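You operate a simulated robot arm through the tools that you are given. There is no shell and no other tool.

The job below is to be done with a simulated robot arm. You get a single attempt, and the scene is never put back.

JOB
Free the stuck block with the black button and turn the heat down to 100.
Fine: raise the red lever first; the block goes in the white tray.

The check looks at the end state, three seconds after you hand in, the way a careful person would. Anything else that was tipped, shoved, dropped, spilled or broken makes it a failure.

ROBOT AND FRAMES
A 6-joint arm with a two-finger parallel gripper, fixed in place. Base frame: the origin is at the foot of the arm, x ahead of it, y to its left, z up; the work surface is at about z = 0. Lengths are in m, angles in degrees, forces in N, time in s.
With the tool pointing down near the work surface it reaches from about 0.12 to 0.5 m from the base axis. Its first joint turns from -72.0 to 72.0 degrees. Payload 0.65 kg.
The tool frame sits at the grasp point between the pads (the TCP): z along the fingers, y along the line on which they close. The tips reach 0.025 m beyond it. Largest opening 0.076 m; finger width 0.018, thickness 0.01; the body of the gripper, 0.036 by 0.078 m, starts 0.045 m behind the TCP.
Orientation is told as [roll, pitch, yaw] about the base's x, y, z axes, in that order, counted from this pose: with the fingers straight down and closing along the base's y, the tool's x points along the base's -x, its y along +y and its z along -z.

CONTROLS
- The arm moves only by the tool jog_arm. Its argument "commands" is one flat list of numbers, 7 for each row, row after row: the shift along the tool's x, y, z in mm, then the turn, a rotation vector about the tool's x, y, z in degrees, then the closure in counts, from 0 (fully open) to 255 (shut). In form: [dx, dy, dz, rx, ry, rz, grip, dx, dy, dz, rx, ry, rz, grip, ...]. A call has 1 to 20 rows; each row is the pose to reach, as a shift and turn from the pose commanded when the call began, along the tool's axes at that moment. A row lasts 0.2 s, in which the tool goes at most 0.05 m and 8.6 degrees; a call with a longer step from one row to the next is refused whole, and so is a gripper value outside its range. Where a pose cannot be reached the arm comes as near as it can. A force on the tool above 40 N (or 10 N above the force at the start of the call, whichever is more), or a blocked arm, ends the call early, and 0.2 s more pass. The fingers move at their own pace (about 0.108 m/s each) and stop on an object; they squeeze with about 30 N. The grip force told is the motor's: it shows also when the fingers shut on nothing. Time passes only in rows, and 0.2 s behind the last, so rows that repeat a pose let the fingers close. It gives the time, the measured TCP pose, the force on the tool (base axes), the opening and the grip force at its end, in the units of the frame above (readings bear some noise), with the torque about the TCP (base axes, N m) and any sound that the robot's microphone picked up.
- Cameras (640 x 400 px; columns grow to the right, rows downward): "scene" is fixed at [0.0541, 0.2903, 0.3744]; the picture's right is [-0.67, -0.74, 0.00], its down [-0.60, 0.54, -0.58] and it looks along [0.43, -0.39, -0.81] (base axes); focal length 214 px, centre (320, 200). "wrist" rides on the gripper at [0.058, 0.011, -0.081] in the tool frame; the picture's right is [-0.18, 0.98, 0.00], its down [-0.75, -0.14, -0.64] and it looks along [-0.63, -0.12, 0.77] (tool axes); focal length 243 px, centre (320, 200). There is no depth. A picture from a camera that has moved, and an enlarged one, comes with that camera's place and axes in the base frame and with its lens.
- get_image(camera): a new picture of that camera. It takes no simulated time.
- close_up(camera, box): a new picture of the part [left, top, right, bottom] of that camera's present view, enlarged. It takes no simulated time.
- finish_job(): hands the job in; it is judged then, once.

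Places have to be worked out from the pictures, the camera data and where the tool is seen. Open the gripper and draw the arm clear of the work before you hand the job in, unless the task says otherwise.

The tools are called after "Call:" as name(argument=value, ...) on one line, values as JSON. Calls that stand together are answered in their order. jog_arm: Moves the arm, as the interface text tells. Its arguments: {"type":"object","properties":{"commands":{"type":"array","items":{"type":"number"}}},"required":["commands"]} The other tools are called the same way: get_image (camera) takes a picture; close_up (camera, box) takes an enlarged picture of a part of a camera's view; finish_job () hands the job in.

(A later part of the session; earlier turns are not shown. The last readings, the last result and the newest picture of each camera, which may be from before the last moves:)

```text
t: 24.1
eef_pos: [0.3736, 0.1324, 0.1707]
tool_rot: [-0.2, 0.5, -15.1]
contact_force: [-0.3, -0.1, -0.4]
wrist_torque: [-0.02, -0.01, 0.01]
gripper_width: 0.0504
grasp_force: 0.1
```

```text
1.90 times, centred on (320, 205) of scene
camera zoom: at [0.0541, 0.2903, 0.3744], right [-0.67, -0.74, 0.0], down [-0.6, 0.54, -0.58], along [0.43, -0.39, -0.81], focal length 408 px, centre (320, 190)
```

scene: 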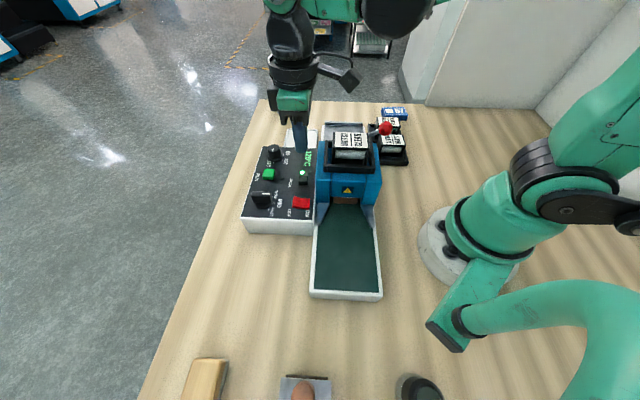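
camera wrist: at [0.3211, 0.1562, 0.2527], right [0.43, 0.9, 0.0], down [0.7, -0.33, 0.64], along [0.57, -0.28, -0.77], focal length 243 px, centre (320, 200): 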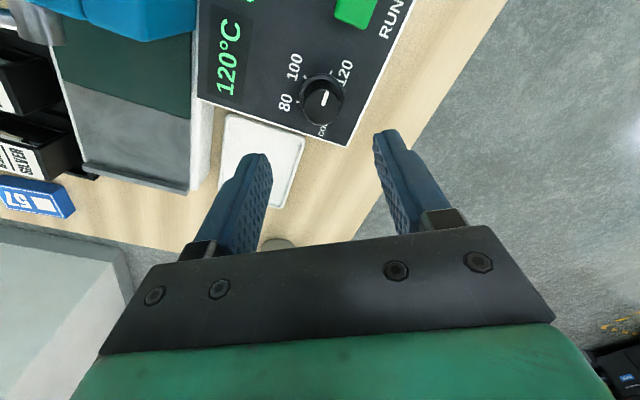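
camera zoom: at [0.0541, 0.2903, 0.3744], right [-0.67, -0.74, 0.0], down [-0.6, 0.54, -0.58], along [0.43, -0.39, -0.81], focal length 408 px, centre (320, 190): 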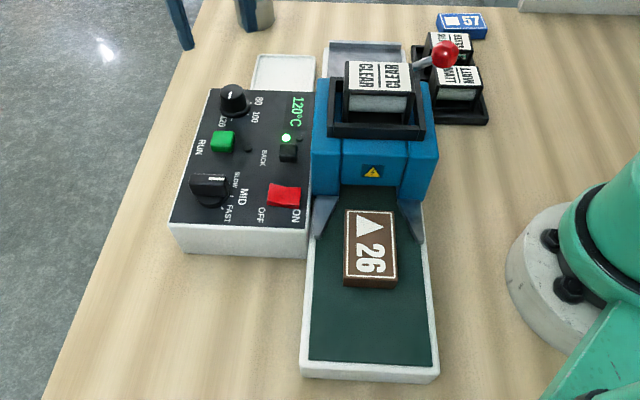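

The block stayed put. I'll zoom on the knob in the wrist view for its exact centre relative to the tool.

Call:
close_up(camera="wrist", box=[270, 40, 380, 150])

```text
3.64 times, centred on (325, 95) of wrist
camera zoom: at [0.3211, 0.1562, 0.2527], right [0.43, 0.9, 0.0], down [0.7, -0.33, 0.64], along [0.57, -0.28, -0.77], focal length 882 px, centre (302, 582)
```

zoom: 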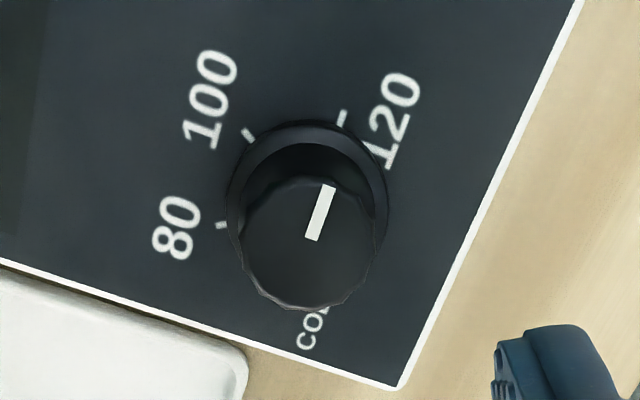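

The knob centre is within about 1 mm of the tool axis; the panel is at z≈0.057 and the knob top at about 0.082. I'll lower to grip just above the knob's skirt (tips at z≈0.066).

Call:
jog_arm(commands=[0, 1.1, 25, 0, 0, 0, 87, 0, 1.1, 50, 0, 0, 0, 87, 0, 1.1, 70, 0, 0, 0, 87, 0, 1.1, 79.5, 0, 0, 0, 87, 0, 1.1, 79.5, 0, 0, 0, 87])

Call:
get_image(camera="wrist")

Call:
close_up(camera="scene", box=[240, 100, 340, 200])

```text
t: 25.3
eef_pos: [0.3737, 0.1318, 0.0913]
tool_rot: [-0.2, 0.5, -14.9]
contact_force: [-0.6, 0.4, -0.3]
wrist_torque: [0.04, -0.01, 0.0]
gripper_width: 0.0502
grasp_force: 0.0
```

```text
taken
camera wrist: at [0.3204, 0.156, 0.1733], right [0.43, 0.9, 0.0], down [0.7, -0.33, 0.64], along [0.57, -0.28, -0.77], focal length 243 px, centre (320, 200)
```

wrist: 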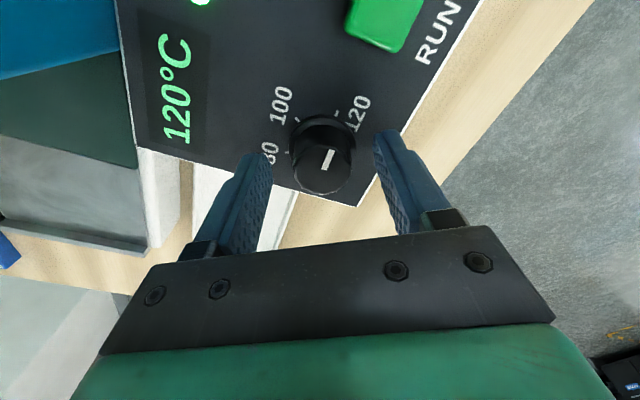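

```text
4.00 times, centred on (290, 150) of scene
camera zoom: at [0.0541, 0.2903, 0.3744], right [-0.67, -0.74, 0.0], down [-0.6, 0.54, -0.58], along [0.43, -0.39, -0.81], focal length 858 px, centre (440, 400)
```

zoom: 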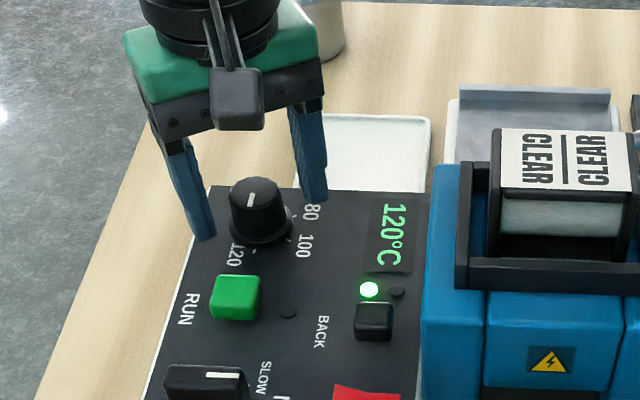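

The knob is 1 mm off in both tool axes. I'll correct and close on it.

Call:
jog_arm(commands=[1, 1, 0, 0, 0, 0, 87, 1, 1, 0, 0, 0, 0, 140, 1, 1, 0, 0, 0, 0, 160, 1, 1, 0, 0, 0, 0, 255, 1, 1, 0, 0, 0, 0, 255])

```text
t: 26.5
eef_pos: [0.3732, 0.1338, 0.0911]
tool_rot: [-0.2, 0.4, -14.9]
contact_force: [-0.4, -3.5, -3.5]
wrist_torque: [-0.12, 0.05, -0.02]
gripper_width: 0.0271
grasp_force: 41.2
```

The knob is gripped (27 mm). I'll turn counter-clockwise (from above) half-way first and check.

Call:
jog_arm(commands=[0, 0, 0, 0, 0, -7.5, 255, 0, 0, 0, 0, 0, -15, 255, 0, 0, 0, 0, 0, -22.5, 255, 0, 0, 0, 0, 0, -30, 255, 0, 0, 0, 0, 0, -30, 255])

Call:
get_image(camera="wrist")

Call:
close_up(camera="scene", box=[240, 100, 340, 200])

```text
t: 27.7
eef_pos: [0.373, 0.1327, 0.0905]
tool_rot: [0.0, 0.5, 15.2]
contact_force: [-3.8, -22.8, 29.1]
wrist_torque: [-0.77, 0.05, -0.04]
gripper_width: 0.0272
grasp_force: 42.1
```

```text
taken
camera wrist: at [0.3143, 0.1271, 0.173], right [-0.08, 1.0, 0.0], down [0.77, 0.06, 0.64], along [0.63, 0.05, -0.77], focal length 243 px, centre (320, 200)
```

wrist: 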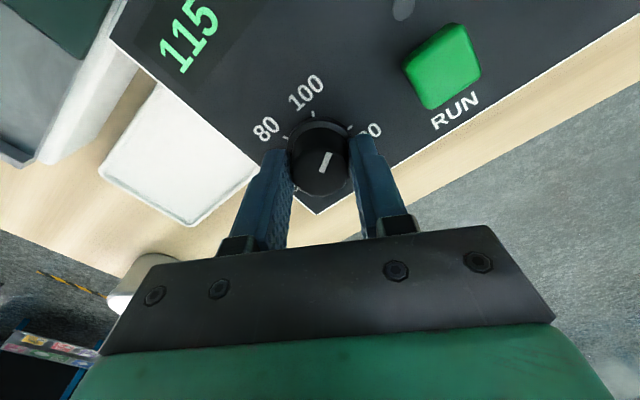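

```text
4.00 times, centred on (290, 150) of scene
camera zoom: at [0.054, 0.2903, 0.3744], right [-0.67, -0.74, 0.0], down [-0.6, 0.54, -0.58], along [0.44, -0.39, -0.81], focal length 858 px, centre (440, 400)
```

zoom: 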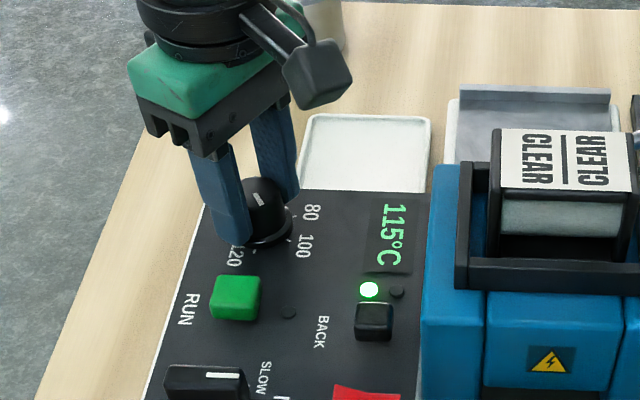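

The display reads 115, so the knob turned about half as far as the tool, with side load: my centring is slightly off. I'll let go and re-measure the knob's centre.

Call:
jog_arm(commands=[0, 0, 0, 0, 0, -30, 150, 0, 0, 0, 0, 0, -30, 87])

Call:
close_up(camera="wrist", box=[230, 80, 420, 230])

Call:
close_up(camera="scene", box=[250, 110, 330, 190])

```text
refused: row 1 steps farther than a row can; nothing moved
```

```text
2.67 times, centred on (325, 155) of wrist
camera zoom: at [0.3143, 0.1271, 0.173], right [-0.08, 1.0, 0.0], down [0.77, 0.06, 0.64], along [0.63, 0.05, -0.77], focal length 647 px, centre (307, 320)
```

zoom: 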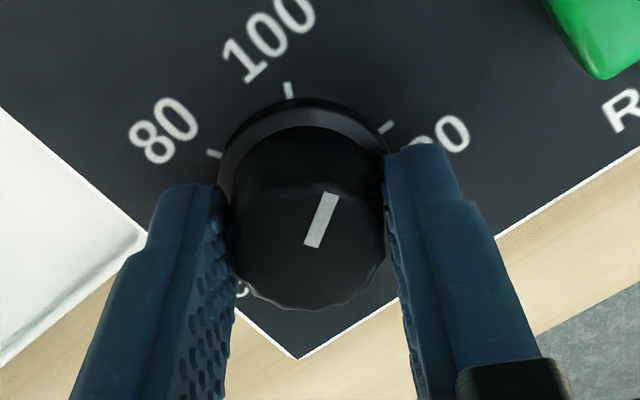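

```text
5.00 times, centred on (290, 150) of scene
camera zoom: at [0.054, 0.2903, 0.3744], right [-0.67, -0.74, 0.0], down [-0.6, 0.54, -0.58], along [0.44, -0.39, -0.81], focal length 1072 px, centre (470, 450)
```

zoom: 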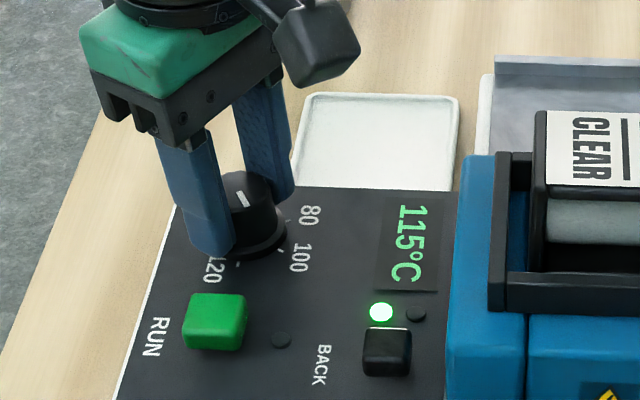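

Turns are counted from each call's start, so I'll simply hold the pose and open.

Call:
jog_arm(commands=[0, 0, 0, 0, 0, 0, 160, 0, 0, 0, 0, 0, 0, 87, 0, 0, 0, 0, 0, 0, 87])

Call:
close_up(camera="wrist", box=[230, 80, 420, 230])

Call:
close_up(camera="scene", box=[250, 110, 330, 190])

```text
t: 28.5
eef_pos: [0.3719, 0.135, 0.0907]
tool_rot: [0.2, 0.6, 15.2]
contact_force: [-0.3, -1.2, -0.3]
wrist_torque: [0.03, -0.01, -0.03]
gripper_width: 0.0502
grasp_force: 0.0
```

```text
2.67 times, centred on (325, 155) of wrist
camera zoom: at [0.3141, 0.128, 0.1726], right [-0.08, 1.0, 0.0], down [0.77, 0.06, 0.64], along [0.63, 0.05, -0.77], focal length 647 px, centre (307, 320)
```

zoom: 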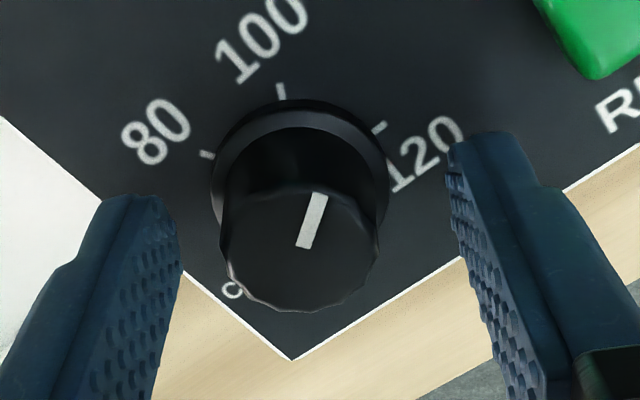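

```text
5.00 times, centred on (290, 150) of scene
camera zoom: at [0.0541, 0.2903, 0.3744], right [-0.67, -0.74, 0.0], down [-0.6, 0.54, -0.58], along [0.43, -0.39, -0.81], focal length 1072 px, centre (470, 450)
```

zoom: 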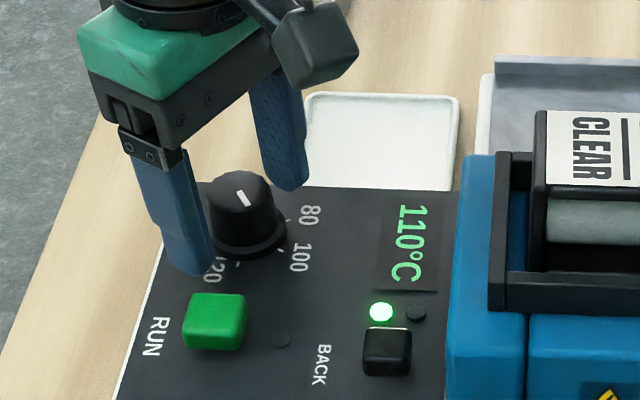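

The display now reads 110 and the pointer sits midway between 120 and 100, so the knob did turn 30° and the readout lags. I'll re-centre by about (-1, -1.6) mm and grip again for the remaining 30°.

Call:
jog_arm(commands=[-1, -1.6, 0, 0, 0, 0, 87, -1, -1.6, 0, 0, 0, 0, 87])

Call:
close_up(camera="wrist", box=[230, 80, 420, 230])

Call:
close_up(camera="scene", box=[250, 110, 330, 190])

```text
t: 29.1
eef_pos: [0.3744, 0.1322, 0.0898]
tool_rot: [0.1, 0.5, 15.1]
contact_force: [-0.3, -0.3, 0.9]
wrist_torque: [0.01, -0.01, -0.01]
gripper_width: 0.0502
grasp_force: 0.1
```

```text
2.67 times, centred on (325, 155) of wrist
camera zoom: at [0.3155, 0.1268, 0.1724], right [-0.08, 1.0, 0.0], down [0.77, 0.06, 0.64], along [0.63, 0.05, -0.77], focal length 647 px, centre (307, 320)
```

zoom: 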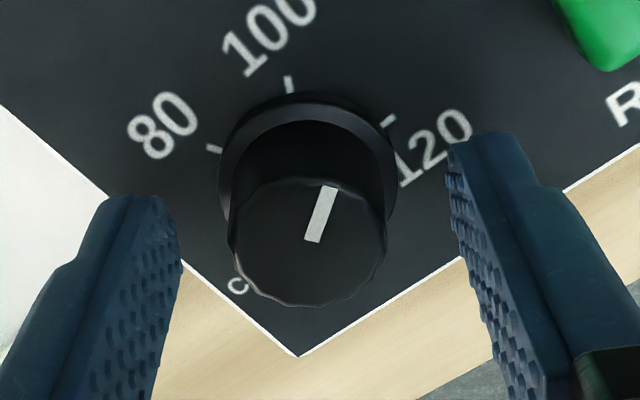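

```text
5.00 times, centred on (290, 150) of scene
camera zoom: at [0.0541, 0.2903, 0.3744], right [-0.67, -0.74, 0.0], down [-0.6, 0.54, -0.58], along [0.43, -0.39, -0.81], focal length 1072 px, centre (470, 450)
```

zoom: 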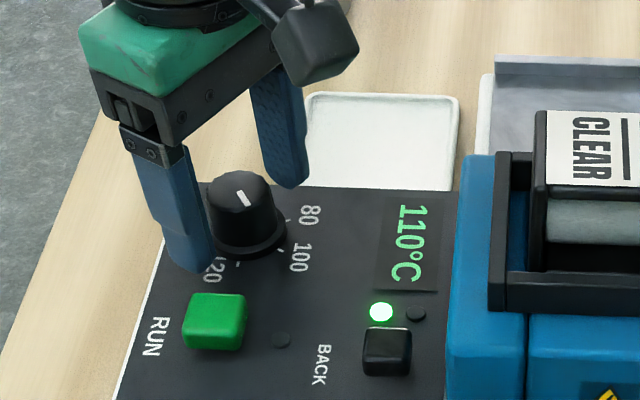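

Now centred within 0.2 mm; the display holds 110. I'm gripping again.

Call:
jog_arm(commands=[0, 0, 0, 0, 0, 0, 140, 0, 0, 0, 0, 0, 0, 160, 0, 0, 0, 0, 0, 0, 255, 0, 0, 0, 0, 0, 0, 255])

```text
t: 30.1
eef_pos: [0.3746, 0.1327, 0.0901]
tool_rot: [0.1, 0.5, 15.1]
contact_force: [-0.4, 3.0, -0.2]
wrist_torque: [0.05, 0.04, 0.05]
gripper_width: 0.0271
grasp_force: 42.0
```

Centred grip with little side load. I'm turning the remaining 30° counter-clockwise.

Call:
jog_arm(commands=[0, 0, 0, 0, 0, -6, 255, 0, 0, 0, 0, 0, -12, 255, 0, 0, 0, 0, 0, -18, 255, 0, 0, 0, 0, 0, -24, 255, 0, 0, 0, 0, 0, -30, 255, 0, 0, 0, 0, 0, -30, 255, 0, 0, 0, 0, 0, -30, 255])

Call:
close_up(camera="wrist", box=[190, 40, 420, 230])

Call:
close_up(camera="scene", box=[250, 110, 330, 190])

```text
t: 31.7
eef_pos: [0.3735, 0.134, 0.0905]
tool_rot: [0.4, 0.3, 45.2]
contact_force: [-7.2, 13.1, -8.0]
wrist_torque: [-0.1, 0.55, -0.02]
gripper_width: 0.0271
grasp_force: 41.6
```

```text
2.11 times, centred on (305, 135) of wrist
camera zoom: at [0.3257, 0.098, 0.1724], right [-0.57, 0.82, 0.01], down [0.64, 0.43, 0.64], along [0.52, 0.37, -0.77], focal length 511 px, centre (352, 337)
```

zoom: 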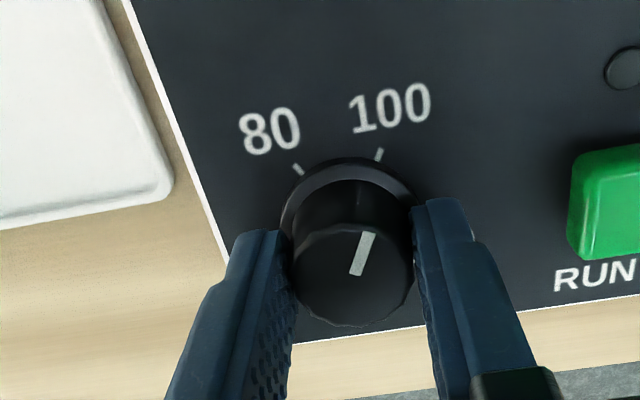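

```text
5.00 times, centred on (290, 150) of scene
camera zoom: at [0.0541, 0.2903, 0.3744], right [-0.67, -0.74, 0.0], down [-0.6, 0.54, -0.58], along [0.43, -0.39, -0.81], focal length 1072 px, centre (470, 450)
```

zoom: 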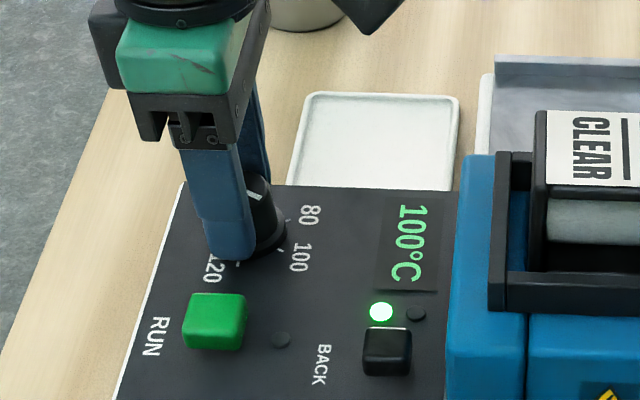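

The display reads 100 °C and the pointer lines up with the 100 tick. I'll release, rise straight up, and re-check the reading.

Call:
jog_arm(commands=[0, 0, 0, 0, 0, 0, 160, 0, 0, 0, 0, 0, 0, 87, 0, 0, 0, 0, 0, 0, 87, 0, 0, -15, 0, 0, 0, 87, 0, 0, -40, 0, 0, 0, 87, 0, 0, -80, 0, 0, 0, 87, 0, 0, -80, 0, 0, 0, 87])

Call:
get_image(camera="wrist")

Call:
close_up(camera="scene", box=[250, 110, 330, 190])

Call:
close_up(camera="scene", box=[310, 190, 390, 260])

```text
t: 33.3
eef_pos: [0.3743, 0.1339, 0.1702]
tool_rot: [0.3, 0.4, 45.1]
contact_force: [0.8, -0.7, -0.6]
wrist_torque: [0.02, 0.01, 0.01]
gripper_width: 0.0501
grasp_force: 0.1
```

```text
taken
camera wrist: at [0.3266, 0.0978, 0.2526], right [-0.57, 0.82, 0.0], down [0.64, 0.43, 0.64], along [0.52, 0.36, -0.77], focal length 243 px, centre (320, 200)
```

wrist: 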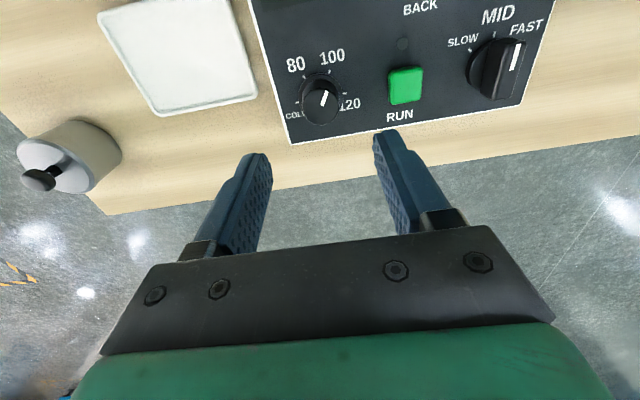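

```text
5.00 times, centred on (290, 150) of scene
camera zoom: at [0.0541, 0.2903, 0.3744], right [-0.67, -0.74, 0.0], down [-0.6, 0.54, -0.58], along [0.43, -0.39, -0.81], focal length 1072 px, centre (470, 450)
```

zoom: 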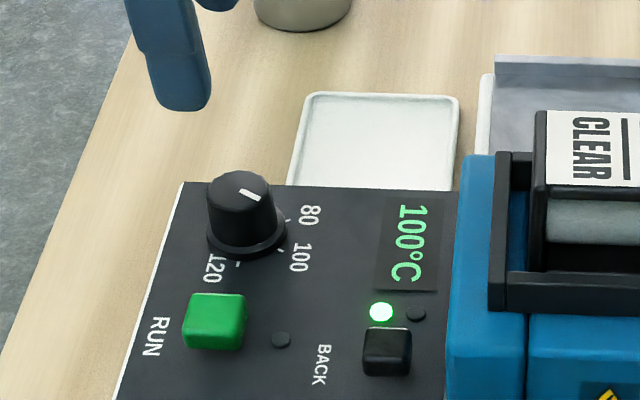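

```text
5.71 times, centred on (350, 225) of scene
camera zoom: at [0.0541, 0.2903, 0.3744], right [-0.67, -0.74, 0.0], down [-0.6, 0.54, -0.58], along [0.43, -0.39, -0.81], focal length 1226 px, centre (149, 57)
```

zoom: 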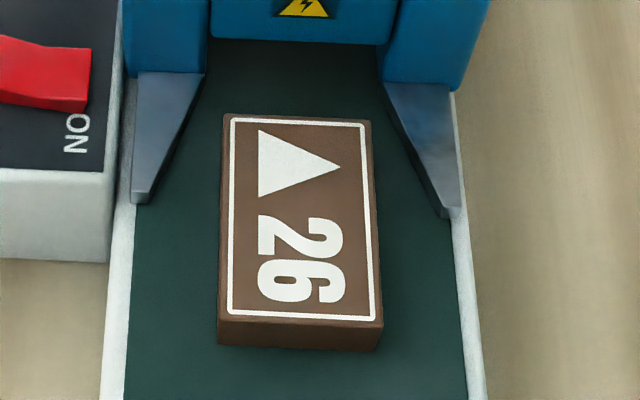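

Heat is set at 100 and holds. The block lies square on the belt: centre a≈0.008, b≈0.208, about 46 × 68 × 18 mm, with the belt at z≈0.034. I'll fly over high and turn to yaw -45° so the fingers close across its width.

Call:
jog_arm(commands=[0, 0, -30, 0, 0, 0, 87, 0, 0, -60, 0, 0, 0, 47, 14, 15, -60, 0, 0, 8.2, 47, 27, 31, -60, 0, 0, 16.4, 47, 41, 46, -60, 0, 0, 24.5, 47, 55, 62, -60, 0, 0, 32.7, 47, 69, 77, -60, 0, 0, 40.9, 47, 82, 93, -60, 0, 0, 49.1, 47, 96, 108, -60, 0, 0, 57.3, 47, 110, 124, -60, 0, 0, 65.5, 47, 124, 139, -60, 0, 0, 73.6, 47, 137, 155, -60, 0, 0, 81.8, 47, 151, 170, -60, 0, 0, 90, 47, 151, 170, -60, 0, 0, 90, 47])

Call:
get_image(camera="wrist")

Call:
get_image(camera="scene")

```text
t: 36.3
eef_pos: [0.1494, 0.1462, 0.2313]
tool_rot: [-0.4, 0.3, -44.8]
contact_force: [-0.9, 0.9, -0.2]
wrist_torque: [-0.03, -0.01, 0.0]
gripper_width: 0.0619
grasp_force: 0.1
```

```text
taken
camera wrist: at [0.1158, 0.1937, 0.3142], right [0.82, 0.57, -0.01], down [0.44, -0.63, 0.64], along [0.36, -0.53, -0.77], focal length 243 px, centre (320, 200)
```

wrist: 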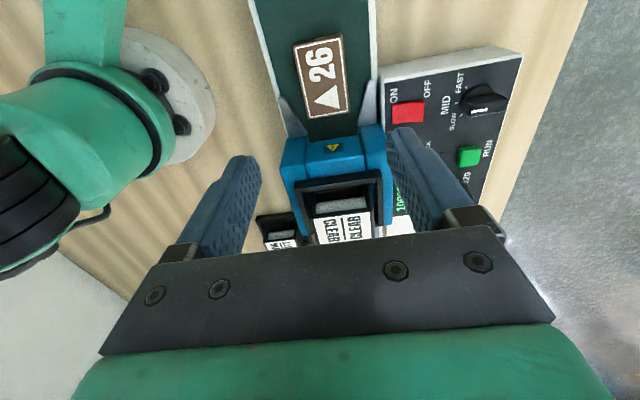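

```text
taken
```

scene: 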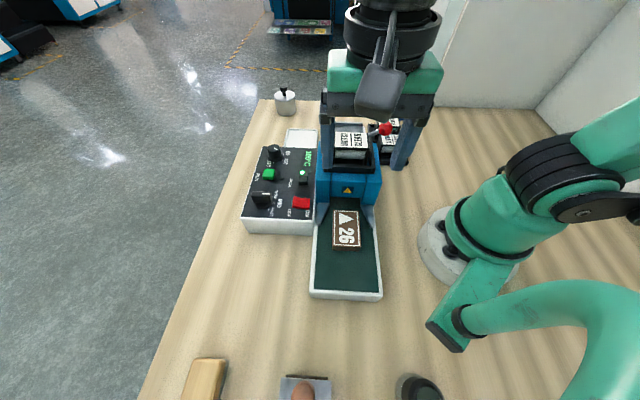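

Pose reached; the block is under the tool (centre a≈0.005, b≈0.207). I'll descend part way and look again.

Call:
jog_arm(commands=[1, -1, 40, 0, 0, 0, 47, 1, -1.5, 80, 0, 0, 0, 47, 1, -1.5, 115, 0, 0, 0, 47, 1, -1.5, 115, 0, 0, 0, 47])

Call:
get_image(camera="wrist")

Call:
close_up(camera="scene", box=[270, 140, 430, 280])

```text
t: 37.3
eef_pos: [0.1478, 0.1448, 0.1143]
tool_rot: [-0.3, 0.3, -44.9]
contact_force: [-0.3, -1.0, 0.4]
wrist_torque: [0.02, 0.0, -0.02]
gripper_width: 0.062
grasp_force: 0.0
```

```text
taken
camera wrist: at [0.1142, 0.1931, 0.1981], right [0.82, 0.57, -0.01], down [0.44, -0.63, 0.64], along [0.36, -0.53, -0.77], focal length 243 px, centre (320, 200)
```

wrist: 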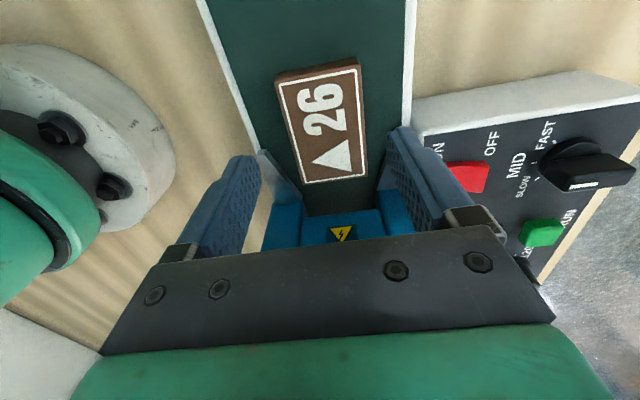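

```text
2.86 times, centred on (350, 210) of scene
camera zoom: at [0.0541, 0.2903, 0.3744], right [-0.67, -0.74, 0.0], down [-0.6, 0.54, -0.58], along [0.43, -0.39, -0.81], focal length 613 px, centre (234, 171)
```

zoom: 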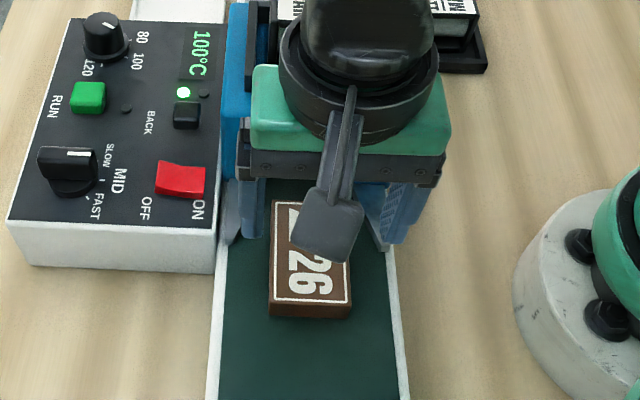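

The block's centre comes out at a≈0.009, b≈0.208, square with the fingers. I'll descend to grip its upper half (TCP z≈0.068), staying a few mm short of the centre to keep clear of the guides.

Call:
jog_arm(commands=[-2, 1, 20, 0, 0, 0, 47, -2, 1, 38, 0, 0, 0, 47, -2, 1, 46, 0, 0, 0, 47, -2, 1, 46, 0, 0, 0, 47])

Call:
get_image(camera="wrist")

Call:
close_up(camera="scene", box=[290, 170, 420, 270])

```text
t: 38.2
eef_pos: [0.148, 0.1463, 0.0694]
tool_rot: [-0.2, 0.3, -44.9]
contact_force: [-2.8, -1.6, 19.2]
wrist_torque: [0.32, -0.54, -0.01]
gripper_width: 0.0602
grasp_force: 0.0
stopped in row 4: the force on the tool passed its limit at 50 N (the readings are from after the stop); the commanded pose is now the measured one
```

```text
taken
camera wrist: at [0.1154, 0.1929, 0.1523], right [0.82, 0.57, -0.01], down [0.44, -0.63, 0.64], along [0.36, -0.53, -0.77], focal length 243 px, centre (320, 200)
```

wrist: 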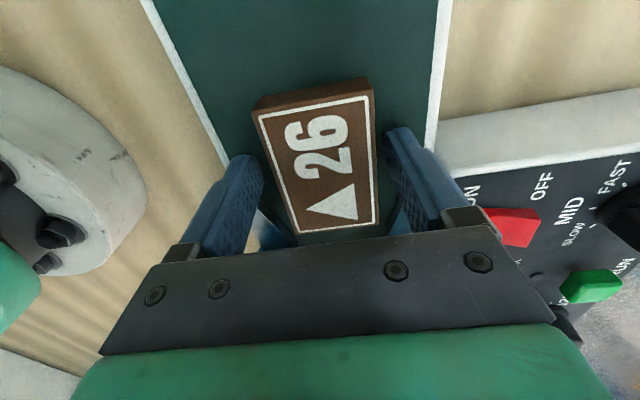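

```text
4.00 times, centred on (355, 220) of scene
camera zoom: at [0.0541, 0.2903, 0.3744], right [-0.67, -0.74, 0.0], down [-0.6, 0.54, -0.58], along [0.43, -0.39, -0.81], focal length 858 px, centre (180, 120)
```

zoom: 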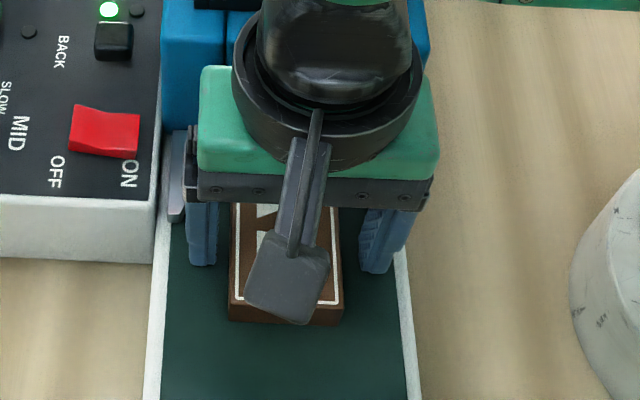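

The descent was stopped by contact: the torque places it at the panel-side finger's far edge, i.e. the tip of the funnel guide. I'll lift straight up and check that nothing was disturbed.

Call:
jog_arm(commands=[0, 0, -10, 0, 0, 0, 47, 0, 0, -35, 0, 0, 0, 47, 10, 0, -45, 0, 0, 0, 60, 10, 0, -45, 0, 0, 0, 60])

Call:
get_image(camera="wrist")

Call:
close_up(camera="scene", box=[240, 100, 420, 310])

```text
t: 39.2
eef_pos: [0.1404, 0.1532, 0.1159]
tool_rot: [-0.3, 0.4, -44.9]
contact_force: [0.0, -0.1, -0.1]
wrist_torque: [0.01, -0.04, 0.03]
gripper_width: 0.058
grasp_force: 0.1
```

```text
taken
camera wrist: at [0.1075, 0.2003, 0.1973], right [0.82, 0.57, -0.01], down [0.44, -0.63, 0.64], along [0.36, -0.53, -0.77], focal length 243 px, centre (320, 200)
```

wrist: 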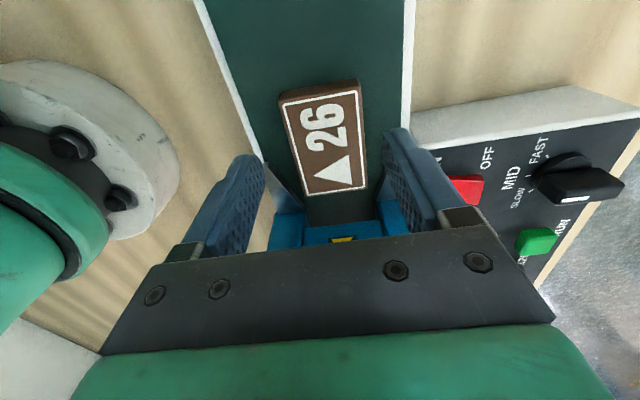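

```text
1.90 times, centred on (330, 205) of scene
camera zoom: at [0.0541, 0.2903, 0.3744], right [-0.67, -0.74, 0.0], down [-0.6, 0.54, -0.58], along [0.43, -0.39, -0.81], focal length 408 px, centre (301, 190)
```

zoom: 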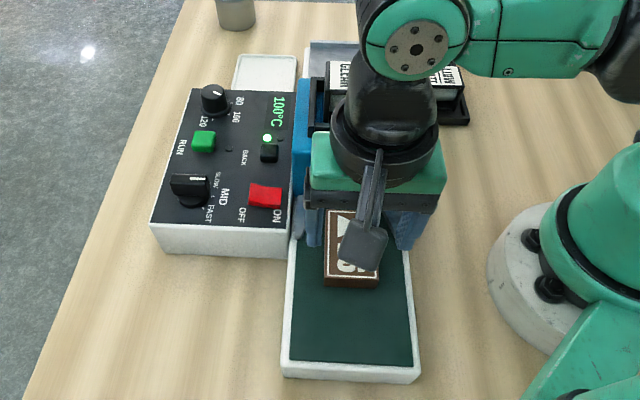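

Nothing moved. Now at a≈-0.009 the fingers clear the guide tips by about 15 mm. I'm descending again to grip height.

Call:
jog_arm(commands=[0, 0.5, 20, 0, 0, 0, 60, 0, 0.5, 36, 0, 0, 0, 60, 0, 0.5, 44, 0, 0, 0, 60, 0, 0.5, 48, 0, 0, 0, 60, 0, 0.5, 48, 0, 0, 0, 60])

Call:
get_image(camera="wrist")

Call:
close_up(camera="scene", box=[290, 170, 420, 270])

```text
t: 40.1
eef_pos: [0.1419, 0.1543, 0.0703]
tool_rot: [-0.1, 0.3, -44.9]
contact_force: [-1.9, -1.9, 27.5]
wrist_torque: [0.39, -0.63, -0.03]
gripper_width: 0.0554
grasp_force: 0.0
stopped in row 4: the force on the tool passed its limit at 108 N (the readings are from after the stop); the commanded pose is now the measured one
```

```text
taken
camera wrist: at [0.1082, 0.2013, 0.1522], right [0.82, 0.57, 0.0], down [0.44, -0.63, 0.64], along [0.36, -0.53, -0.77], focal length 243 px, centre (320, 200)
```

wrist: 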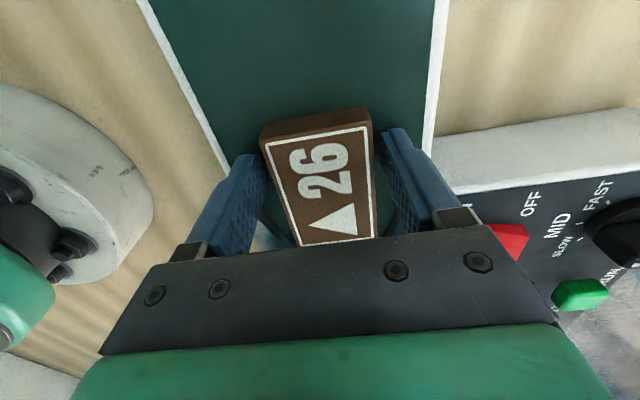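

```text
4.00 times, centred on (355, 220) of scene
camera zoom: at [0.0541, 0.2903, 0.3744], right [-0.67, -0.74, 0.0], down [-0.6, 0.54, -0.58], along [0.44, -0.39, -0.81], focal length 858 px, centre (180, 120)
```

zoom: 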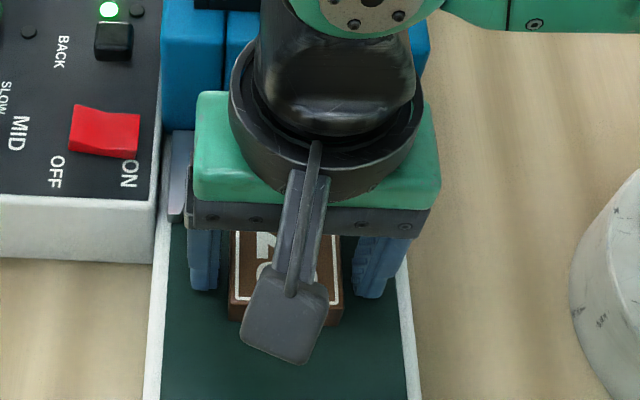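

Both stops were at the same height, regardless of position. Re-solving block length consistently from both cameras gives the block top at z≈0.062 and the belt at z≈0.045, so the tips simply met the belt and already straddle the block. I'll rise 7 mm and close.

Call:
jog_arm(commands=[0, 0, -4, 0, 0, 0, 60, 0, 0, -7, 0, 0, 0, 60, 0, 0, -7, 0, 0, 0, 60])

Call:
get_image(camera="wrist")

Call:
close_up(camera="scene", box=[290, 170, 420, 270])

```text
t: 40.9
eef_pos: [0.14, 0.1539, 0.0771]
tool_rot: [-0.1, 0.3, -44.9]
contact_force: [-0.1, 1.1, -0.3]
wrist_torque: [0.02, 0.0, 0.03]
gripper_width: 0.0582
grasp_force: 0.1
```

```text
taken
camera wrist: at [0.108, 0.201, 0.1593], right [0.82, 0.57, 0.0], down [0.44, -0.63, 0.64], along [0.36, -0.53, -0.77], focal length 243 px, centre (320, 200)
```

wrist: 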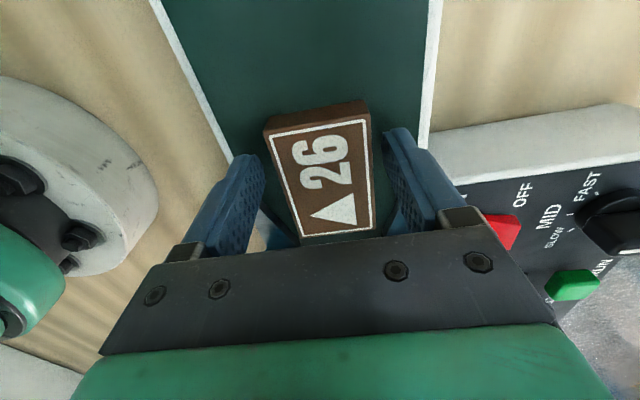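

```text
4.00 times, centred on (355, 220) of scene
camera zoom: at [0.0541, 0.2903, 0.3744], right [-0.67, -0.74, 0.0], down [-0.6, 0.54, -0.58], along [0.43, -0.39, -0.81], focal length 858 px, centre (180, 120)
```

zoom: 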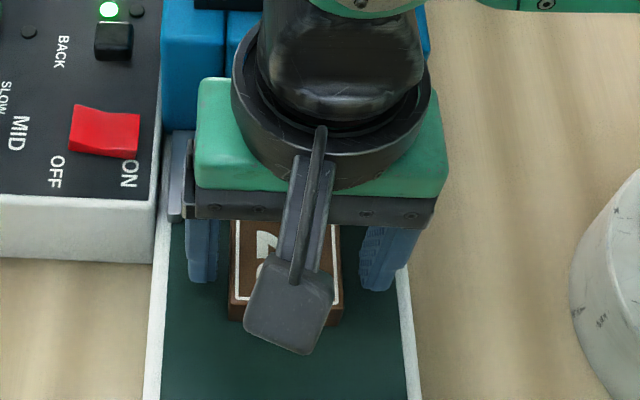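

The fingers straddle the block freely. I'll shift about 1.3 mm to centre and close.

Call:
jog_arm(commands=[0, 1.3, 0, 0, 0, 0, 60, 0, 1.3, 0, 0, 0, 0, 95, 0, 1.3, 0, 0, 0, 0, 110, 0, 1.3, 0, 0, 0, 0, 255, 0, 1.3, 0, 0, 0, 0, 255])

```text
t: 42.1
eef_pos: [0.1433, 0.1551, 0.0767]
tool_rot: [0.0, 0.5, -44.8]
contact_force: [0.5, -0.6, 0.5]
wrist_torque: [0.01, -0.02, 0.02]
gripper_width: 0.0439
grasp_force: 30.1
```

The block is gripped (43.9 mm). I'll lift it straight up and check.

Call:
jog_arm(commands=[0, 0, -8, 0, 0, 0, 255, 0, 0, -25, 0, 0, 0, 255, 0, 0, -60, 0, 0, 0, 255, 0, 0, -100, 0, 0, 0, 255, 0, 0, -140, 0, 0, 0, 255, 0, 0, -165, 0, 0, 0, 255, 0, 0, -165, 0, 0, 0, 255])

Call:
get_image(camera="wrist")

Call:
get_image(camera="scene")

```text
t: 43.7
eef_pos: [0.1423, 0.1562, 0.2417]
tool_rot: [-0.2, 0.3, -44.9]
contact_force: [0.3, -0.6, 0.3]
wrist_torque: [-0.02, -0.02, 0.0]
gripper_width: 0.0439
grasp_force: 30.3
```

```text
taken
camera wrist: at [0.1092, 0.2031, 0.3241], right [0.82, 0.57, 0.0], down [0.44, -0.63, 0.64], along [0.36, -0.53, -0.77], focal length 243 px, centre (320, 200)
```

wrist: 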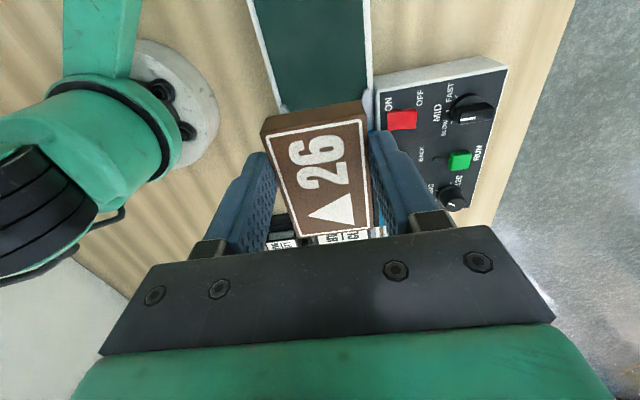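

```text
taken
```

scene: 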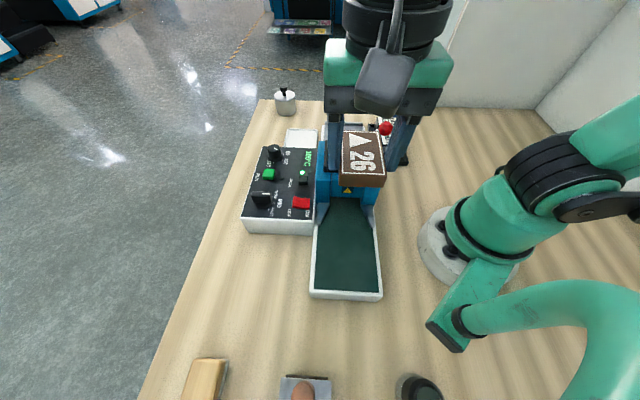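

The block is held firmly. I'll carry it at this height over to above the white tray (target a≈0.274, b≈0.318).

Call:
jog_arm(commands=[-35, 13, 0, 0, 0, 0, 255, -70, 26, 0, 0, 0, 0, 255, -106, 40, 0, 0, 0, 0, 255, -142, 53, 0, 0, 0, 0, 255, -178, 67, 0, 0, 0, 0, 255, -213, 80, 0, 0, 0, 0, 255, -248, 94, 0, 0, 0, 0, 255, -283, 107, 0, 0, 0, 0, 255, -283, 107, 0, 0, 0, 0, 255])

Call:
get_image(camera="wrist")

Call:
get_image(camera="scene")

```text
t: 45.7
eef_pos: [0.4202, 0.0329, 0.2378]
tool_rot: [-0.2, 0.2, -44.9]
contact_force: [0.0, 0.4, -0.4]
wrist_torque: [0.0, 0.01, -0.02]
gripper_width: 0.0439
grasp_force: 30.1
```

```text
taken
camera wrist: at [0.3865, 0.0796, 0.32], right [0.82, 0.57, 0.0], down [0.44, -0.63, 0.64], along [0.36, -0.53, -0.77], focal length 243 px, centre (320, 200)
```

wrist: 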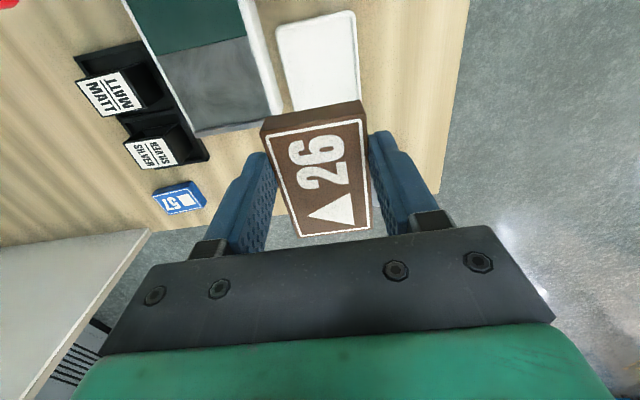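

```text
taken
```

scene: 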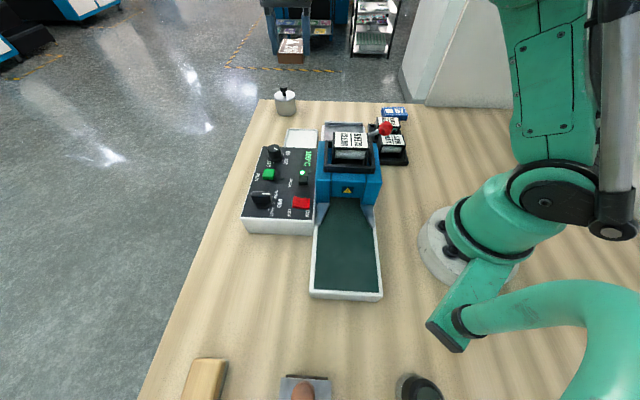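

The block hangs right above the tray (tray centre a≈0.285, b≈0.319). I'll shift 2 mm to centre and descend to just above the tray floor.

Call:
jog_arm(commands=[0, -2, 40, 0, 0, 0, 255, 1, -2, 80, 0, 0, 0, 255, 1, -2, 120, 0, 0, 0, 255, 1, -2, 155, 0, 0, 0, 255, 1, -2, 178, 0, 0, 0, 255, 1, -2, 190, 0, 0, 0, 255, 1, -2, 190, 0, 0, 0, 255])

Call:
get_image(camera="wrist")

Call:
close_up(camera="scene", box=[240, 80, 400, 200])

```text
t: 47.3
eef_pos: [0.416, 0.0302, 0.0494]
tool_rot: [-0.1, 0.3, -44.9]
contact_force: [-0.3, 0.9, 0.0]
wrist_torque: [-0.01, -0.02, -0.02]
gripper_width: 0.0438
grasp_force: 30.2
```

```text
taken
camera wrist: at [0.3828, 0.0775, 0.1318], right [0.82, 0.57, 0.0], down [0.44, -0.63, 0.64], along [0.36, -0.53, -0.77], focal length 243 px, centre (320, 200)
```

wrist: 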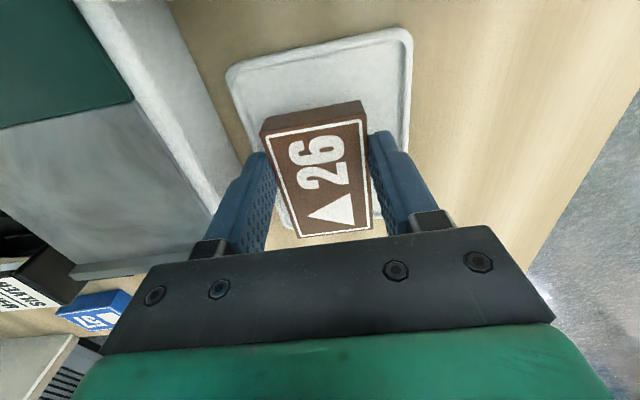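

```text
3.33 times, centred on (320, 140) of scene
camera zoom: at [0.0541, 0.2903, 0.3744], right [-0.67, -0.74, 0.0], down [-0.6, 0.54, -0.58], along [0.43, -0.39, -0.81], focal length 715 px, centre (320, 400)
```

zoom: 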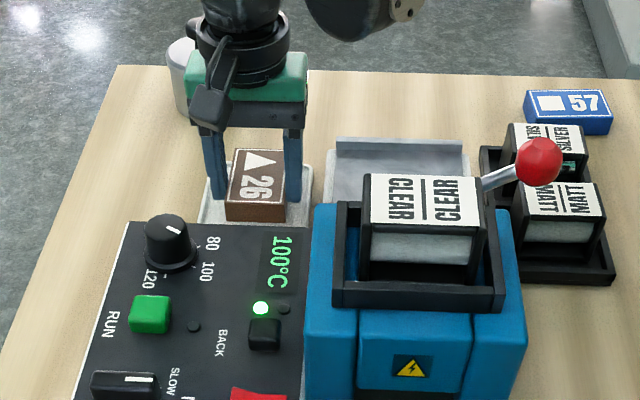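

The block is a few mm short of the tray's centre; I'll shift (+2, +3 mm) and go down another 8 mm.

Call:
jog_arm(commands=[-2, 3, 0, 0, 0, 0, 255, -2, 3, 4, 0, 0, 0, 255, -2, 3, 8, 0, 0, 0, 255, -2, 3, 8, 0, 0, 0, 255])

Call:
get_image(camera="wrist")

Call:
close_up(camera="scene", box=[270, 90, 350, 160])

```text
t: 48.3
eef_pos: [0.4197, 0.0315, 0.0418]
tool_rot: [0.0, 0.3, -44.9]
contact_force: [-0.2, -0.6, -0.3]
wrist_torque: [0.0, -0.02, 0.01]
gripper_width: 0.0437
grasp_force: 30.4
```

```text
taken
camera wrist: at [0.3864, 0.0782, 0.1244], right [0.82, 0.57, 0.0], down [0.44, -0.63, 0.64], along [0.36, -0.53, -0.77], focal length 243 px, centre (320, 200)
```

wrist: 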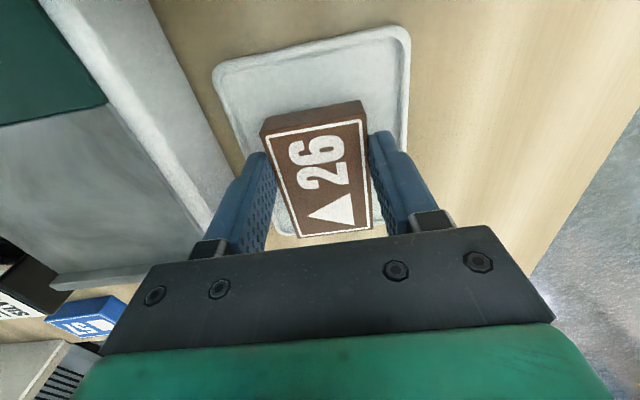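

```text
5.71 times, centred on (310, 125) of scene
camera zoom: at [0.0541, 0.2903, 0.3744], right [-0.67, -0.74, 0.0], down [-0.6, 0.54, -0.58], along [0.43, -0.39, -0.81], focal length 1226 px, centre (377, 629)
```

zoom: 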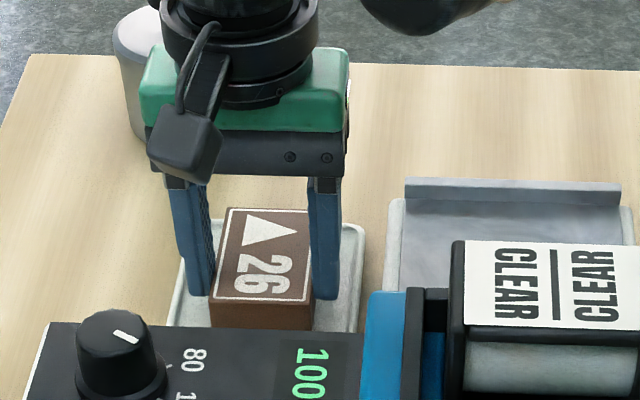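

I'll zoom on the tray's far edge to be sure the block's far end is inside it.

Call:
close_up(camera="wrist", box=[200, 20, 430, 250])

Call:
close_up(camera="wrist", box=[255, 190, 395, 245])

```text
1.74 times, centred on (315, 135) of wrist
camera zoom: at [0.3864, 0.0782, 0.1244], right [0.82, 0.57, 0.0], down [0.44, -0.63, 0.64], along [0.36, -0.53, -0.77], focal length 422 px, centre (329, 313)
```

zoom: 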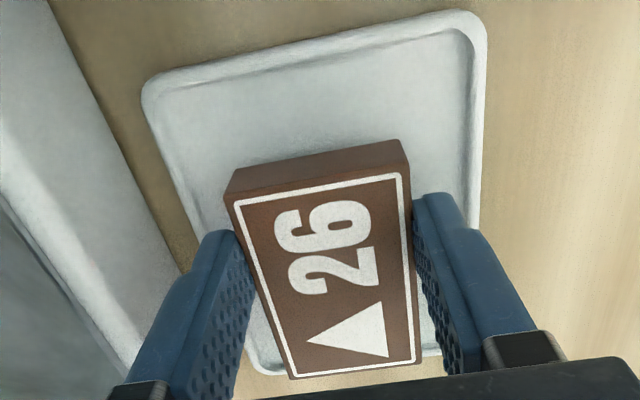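

```text
4.57 times, centred on (325, 218) of wrist
camera zoom: at [0.3864, 0.0782, 0.1244], right [0.82, 0.57, 0.0], down [0.44, -0.63, 0.64], along [0.36, -0.53, -0.77], focal length 1109 px, centre (297, 120)
```

zoom: 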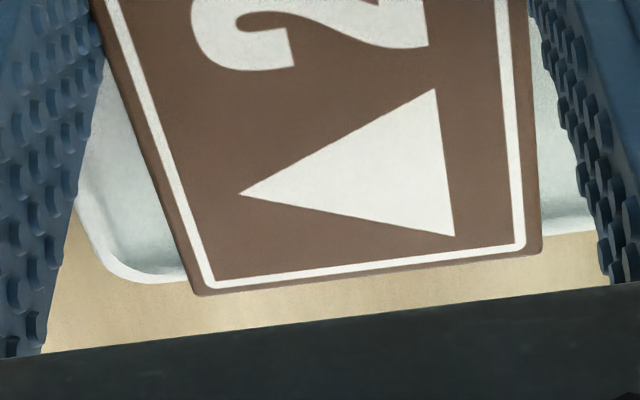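

The block (a 0.258–0.324, b 0.295–0.338) is well inside the tray (a 0.233–0.342, b 0.278–0.361). I'm lowering gently the last few mm.

Call:
jog_arm(commands=[0, 1.5, 1.5, 0, 0, 0, 255, 0, 1.5, 3, 0, 0, 0, 255, 0, 1.5, 4.5, 0, 0, 0, 255])

```text
t: 49.1
eef_pos: [0.4215, 0.0319, 0.0381]
tool_rot: [-0.1, 0.3, -44.8]
contact_force: [0.5, 0.8, 0.3]
wrist_torque: [0.01, 0.01, -0.05]
gripper_width: 0.044
grasp_force: 30.0
```

No contact yet; I'll go down another 2 mm.

Call:
jog_arm(commands=[0, 0, 1, 0, 0, 0, 255, 0, 0, 2, 0, 0, 0, 255])

```text
t: 49.7
eef_pos: [0.4209, 0.0319, 0.0351]
tool_rot: [0.0, 0.2, -44.8]
contact_force: [4.9, -1.1, 22.1]
wrist_torque: [-0.01, -0.1, -0.03]
gripper_width: 0.0441
grasp_force: 30.4
```

The block touches the tray floor (22 N). I'll ease off 1 mm and open a little to release.

Call:
jog_arm(commands=[0, 0, -1, 0, 0, 0, 255, 0, 0, -1, 0, 0, 0, 100, 0, 0, -1, 0, 0, 0, 88, 0, 0, -1, 0, 0, 0, 88])

Call:
get_image(camera="wrist")

Call:
close_up(camera="scene", box=[270, 90, 350, 160])

```text
t: 50.7
eef_pos: [0.419, 0.0306, 0.0371]
tool_rot: [-0.2, 0.2, -44.9]
contact_force: [0.2, -0.3, 0.9]
wrist_torque: [-0.03, 0.0, 0.0]
gripper_width: 0.0498
grasp_force: 0.2
```

```text
taken
camera wrist: at [0.3869, 0.0789, 0.1183], right [0.82, 0.57, 0.0], down [0.44, -0.63, 0.64], along [0.36, -0.53, -0.77], focal length 243 px, centre (320, 200)
```

wrist: 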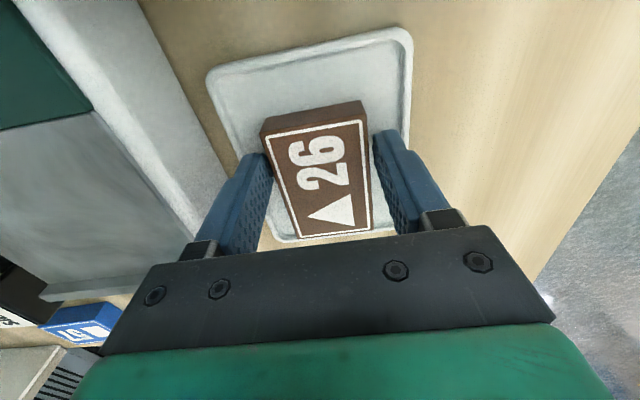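

```text
5.71 times, centred on (310, 125) of scene
camera zoom: at [0.0541, 0.2903, 0.3744], right [-0.67, -0.74, 0.0], down [-0.6, 0.54, -0.58], along [0.43, -0.39, -0.81], focal length 1226 px, centre (377, 629)
```

zoom: 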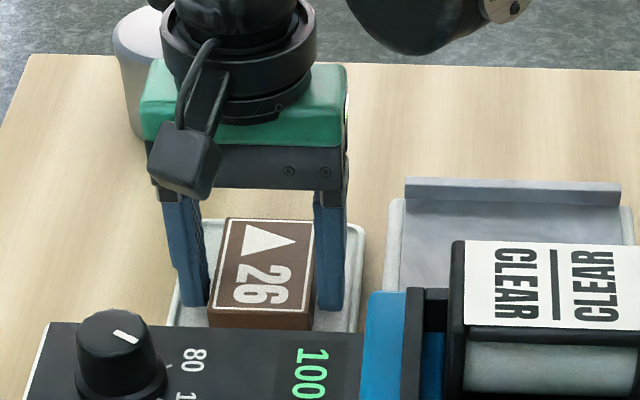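

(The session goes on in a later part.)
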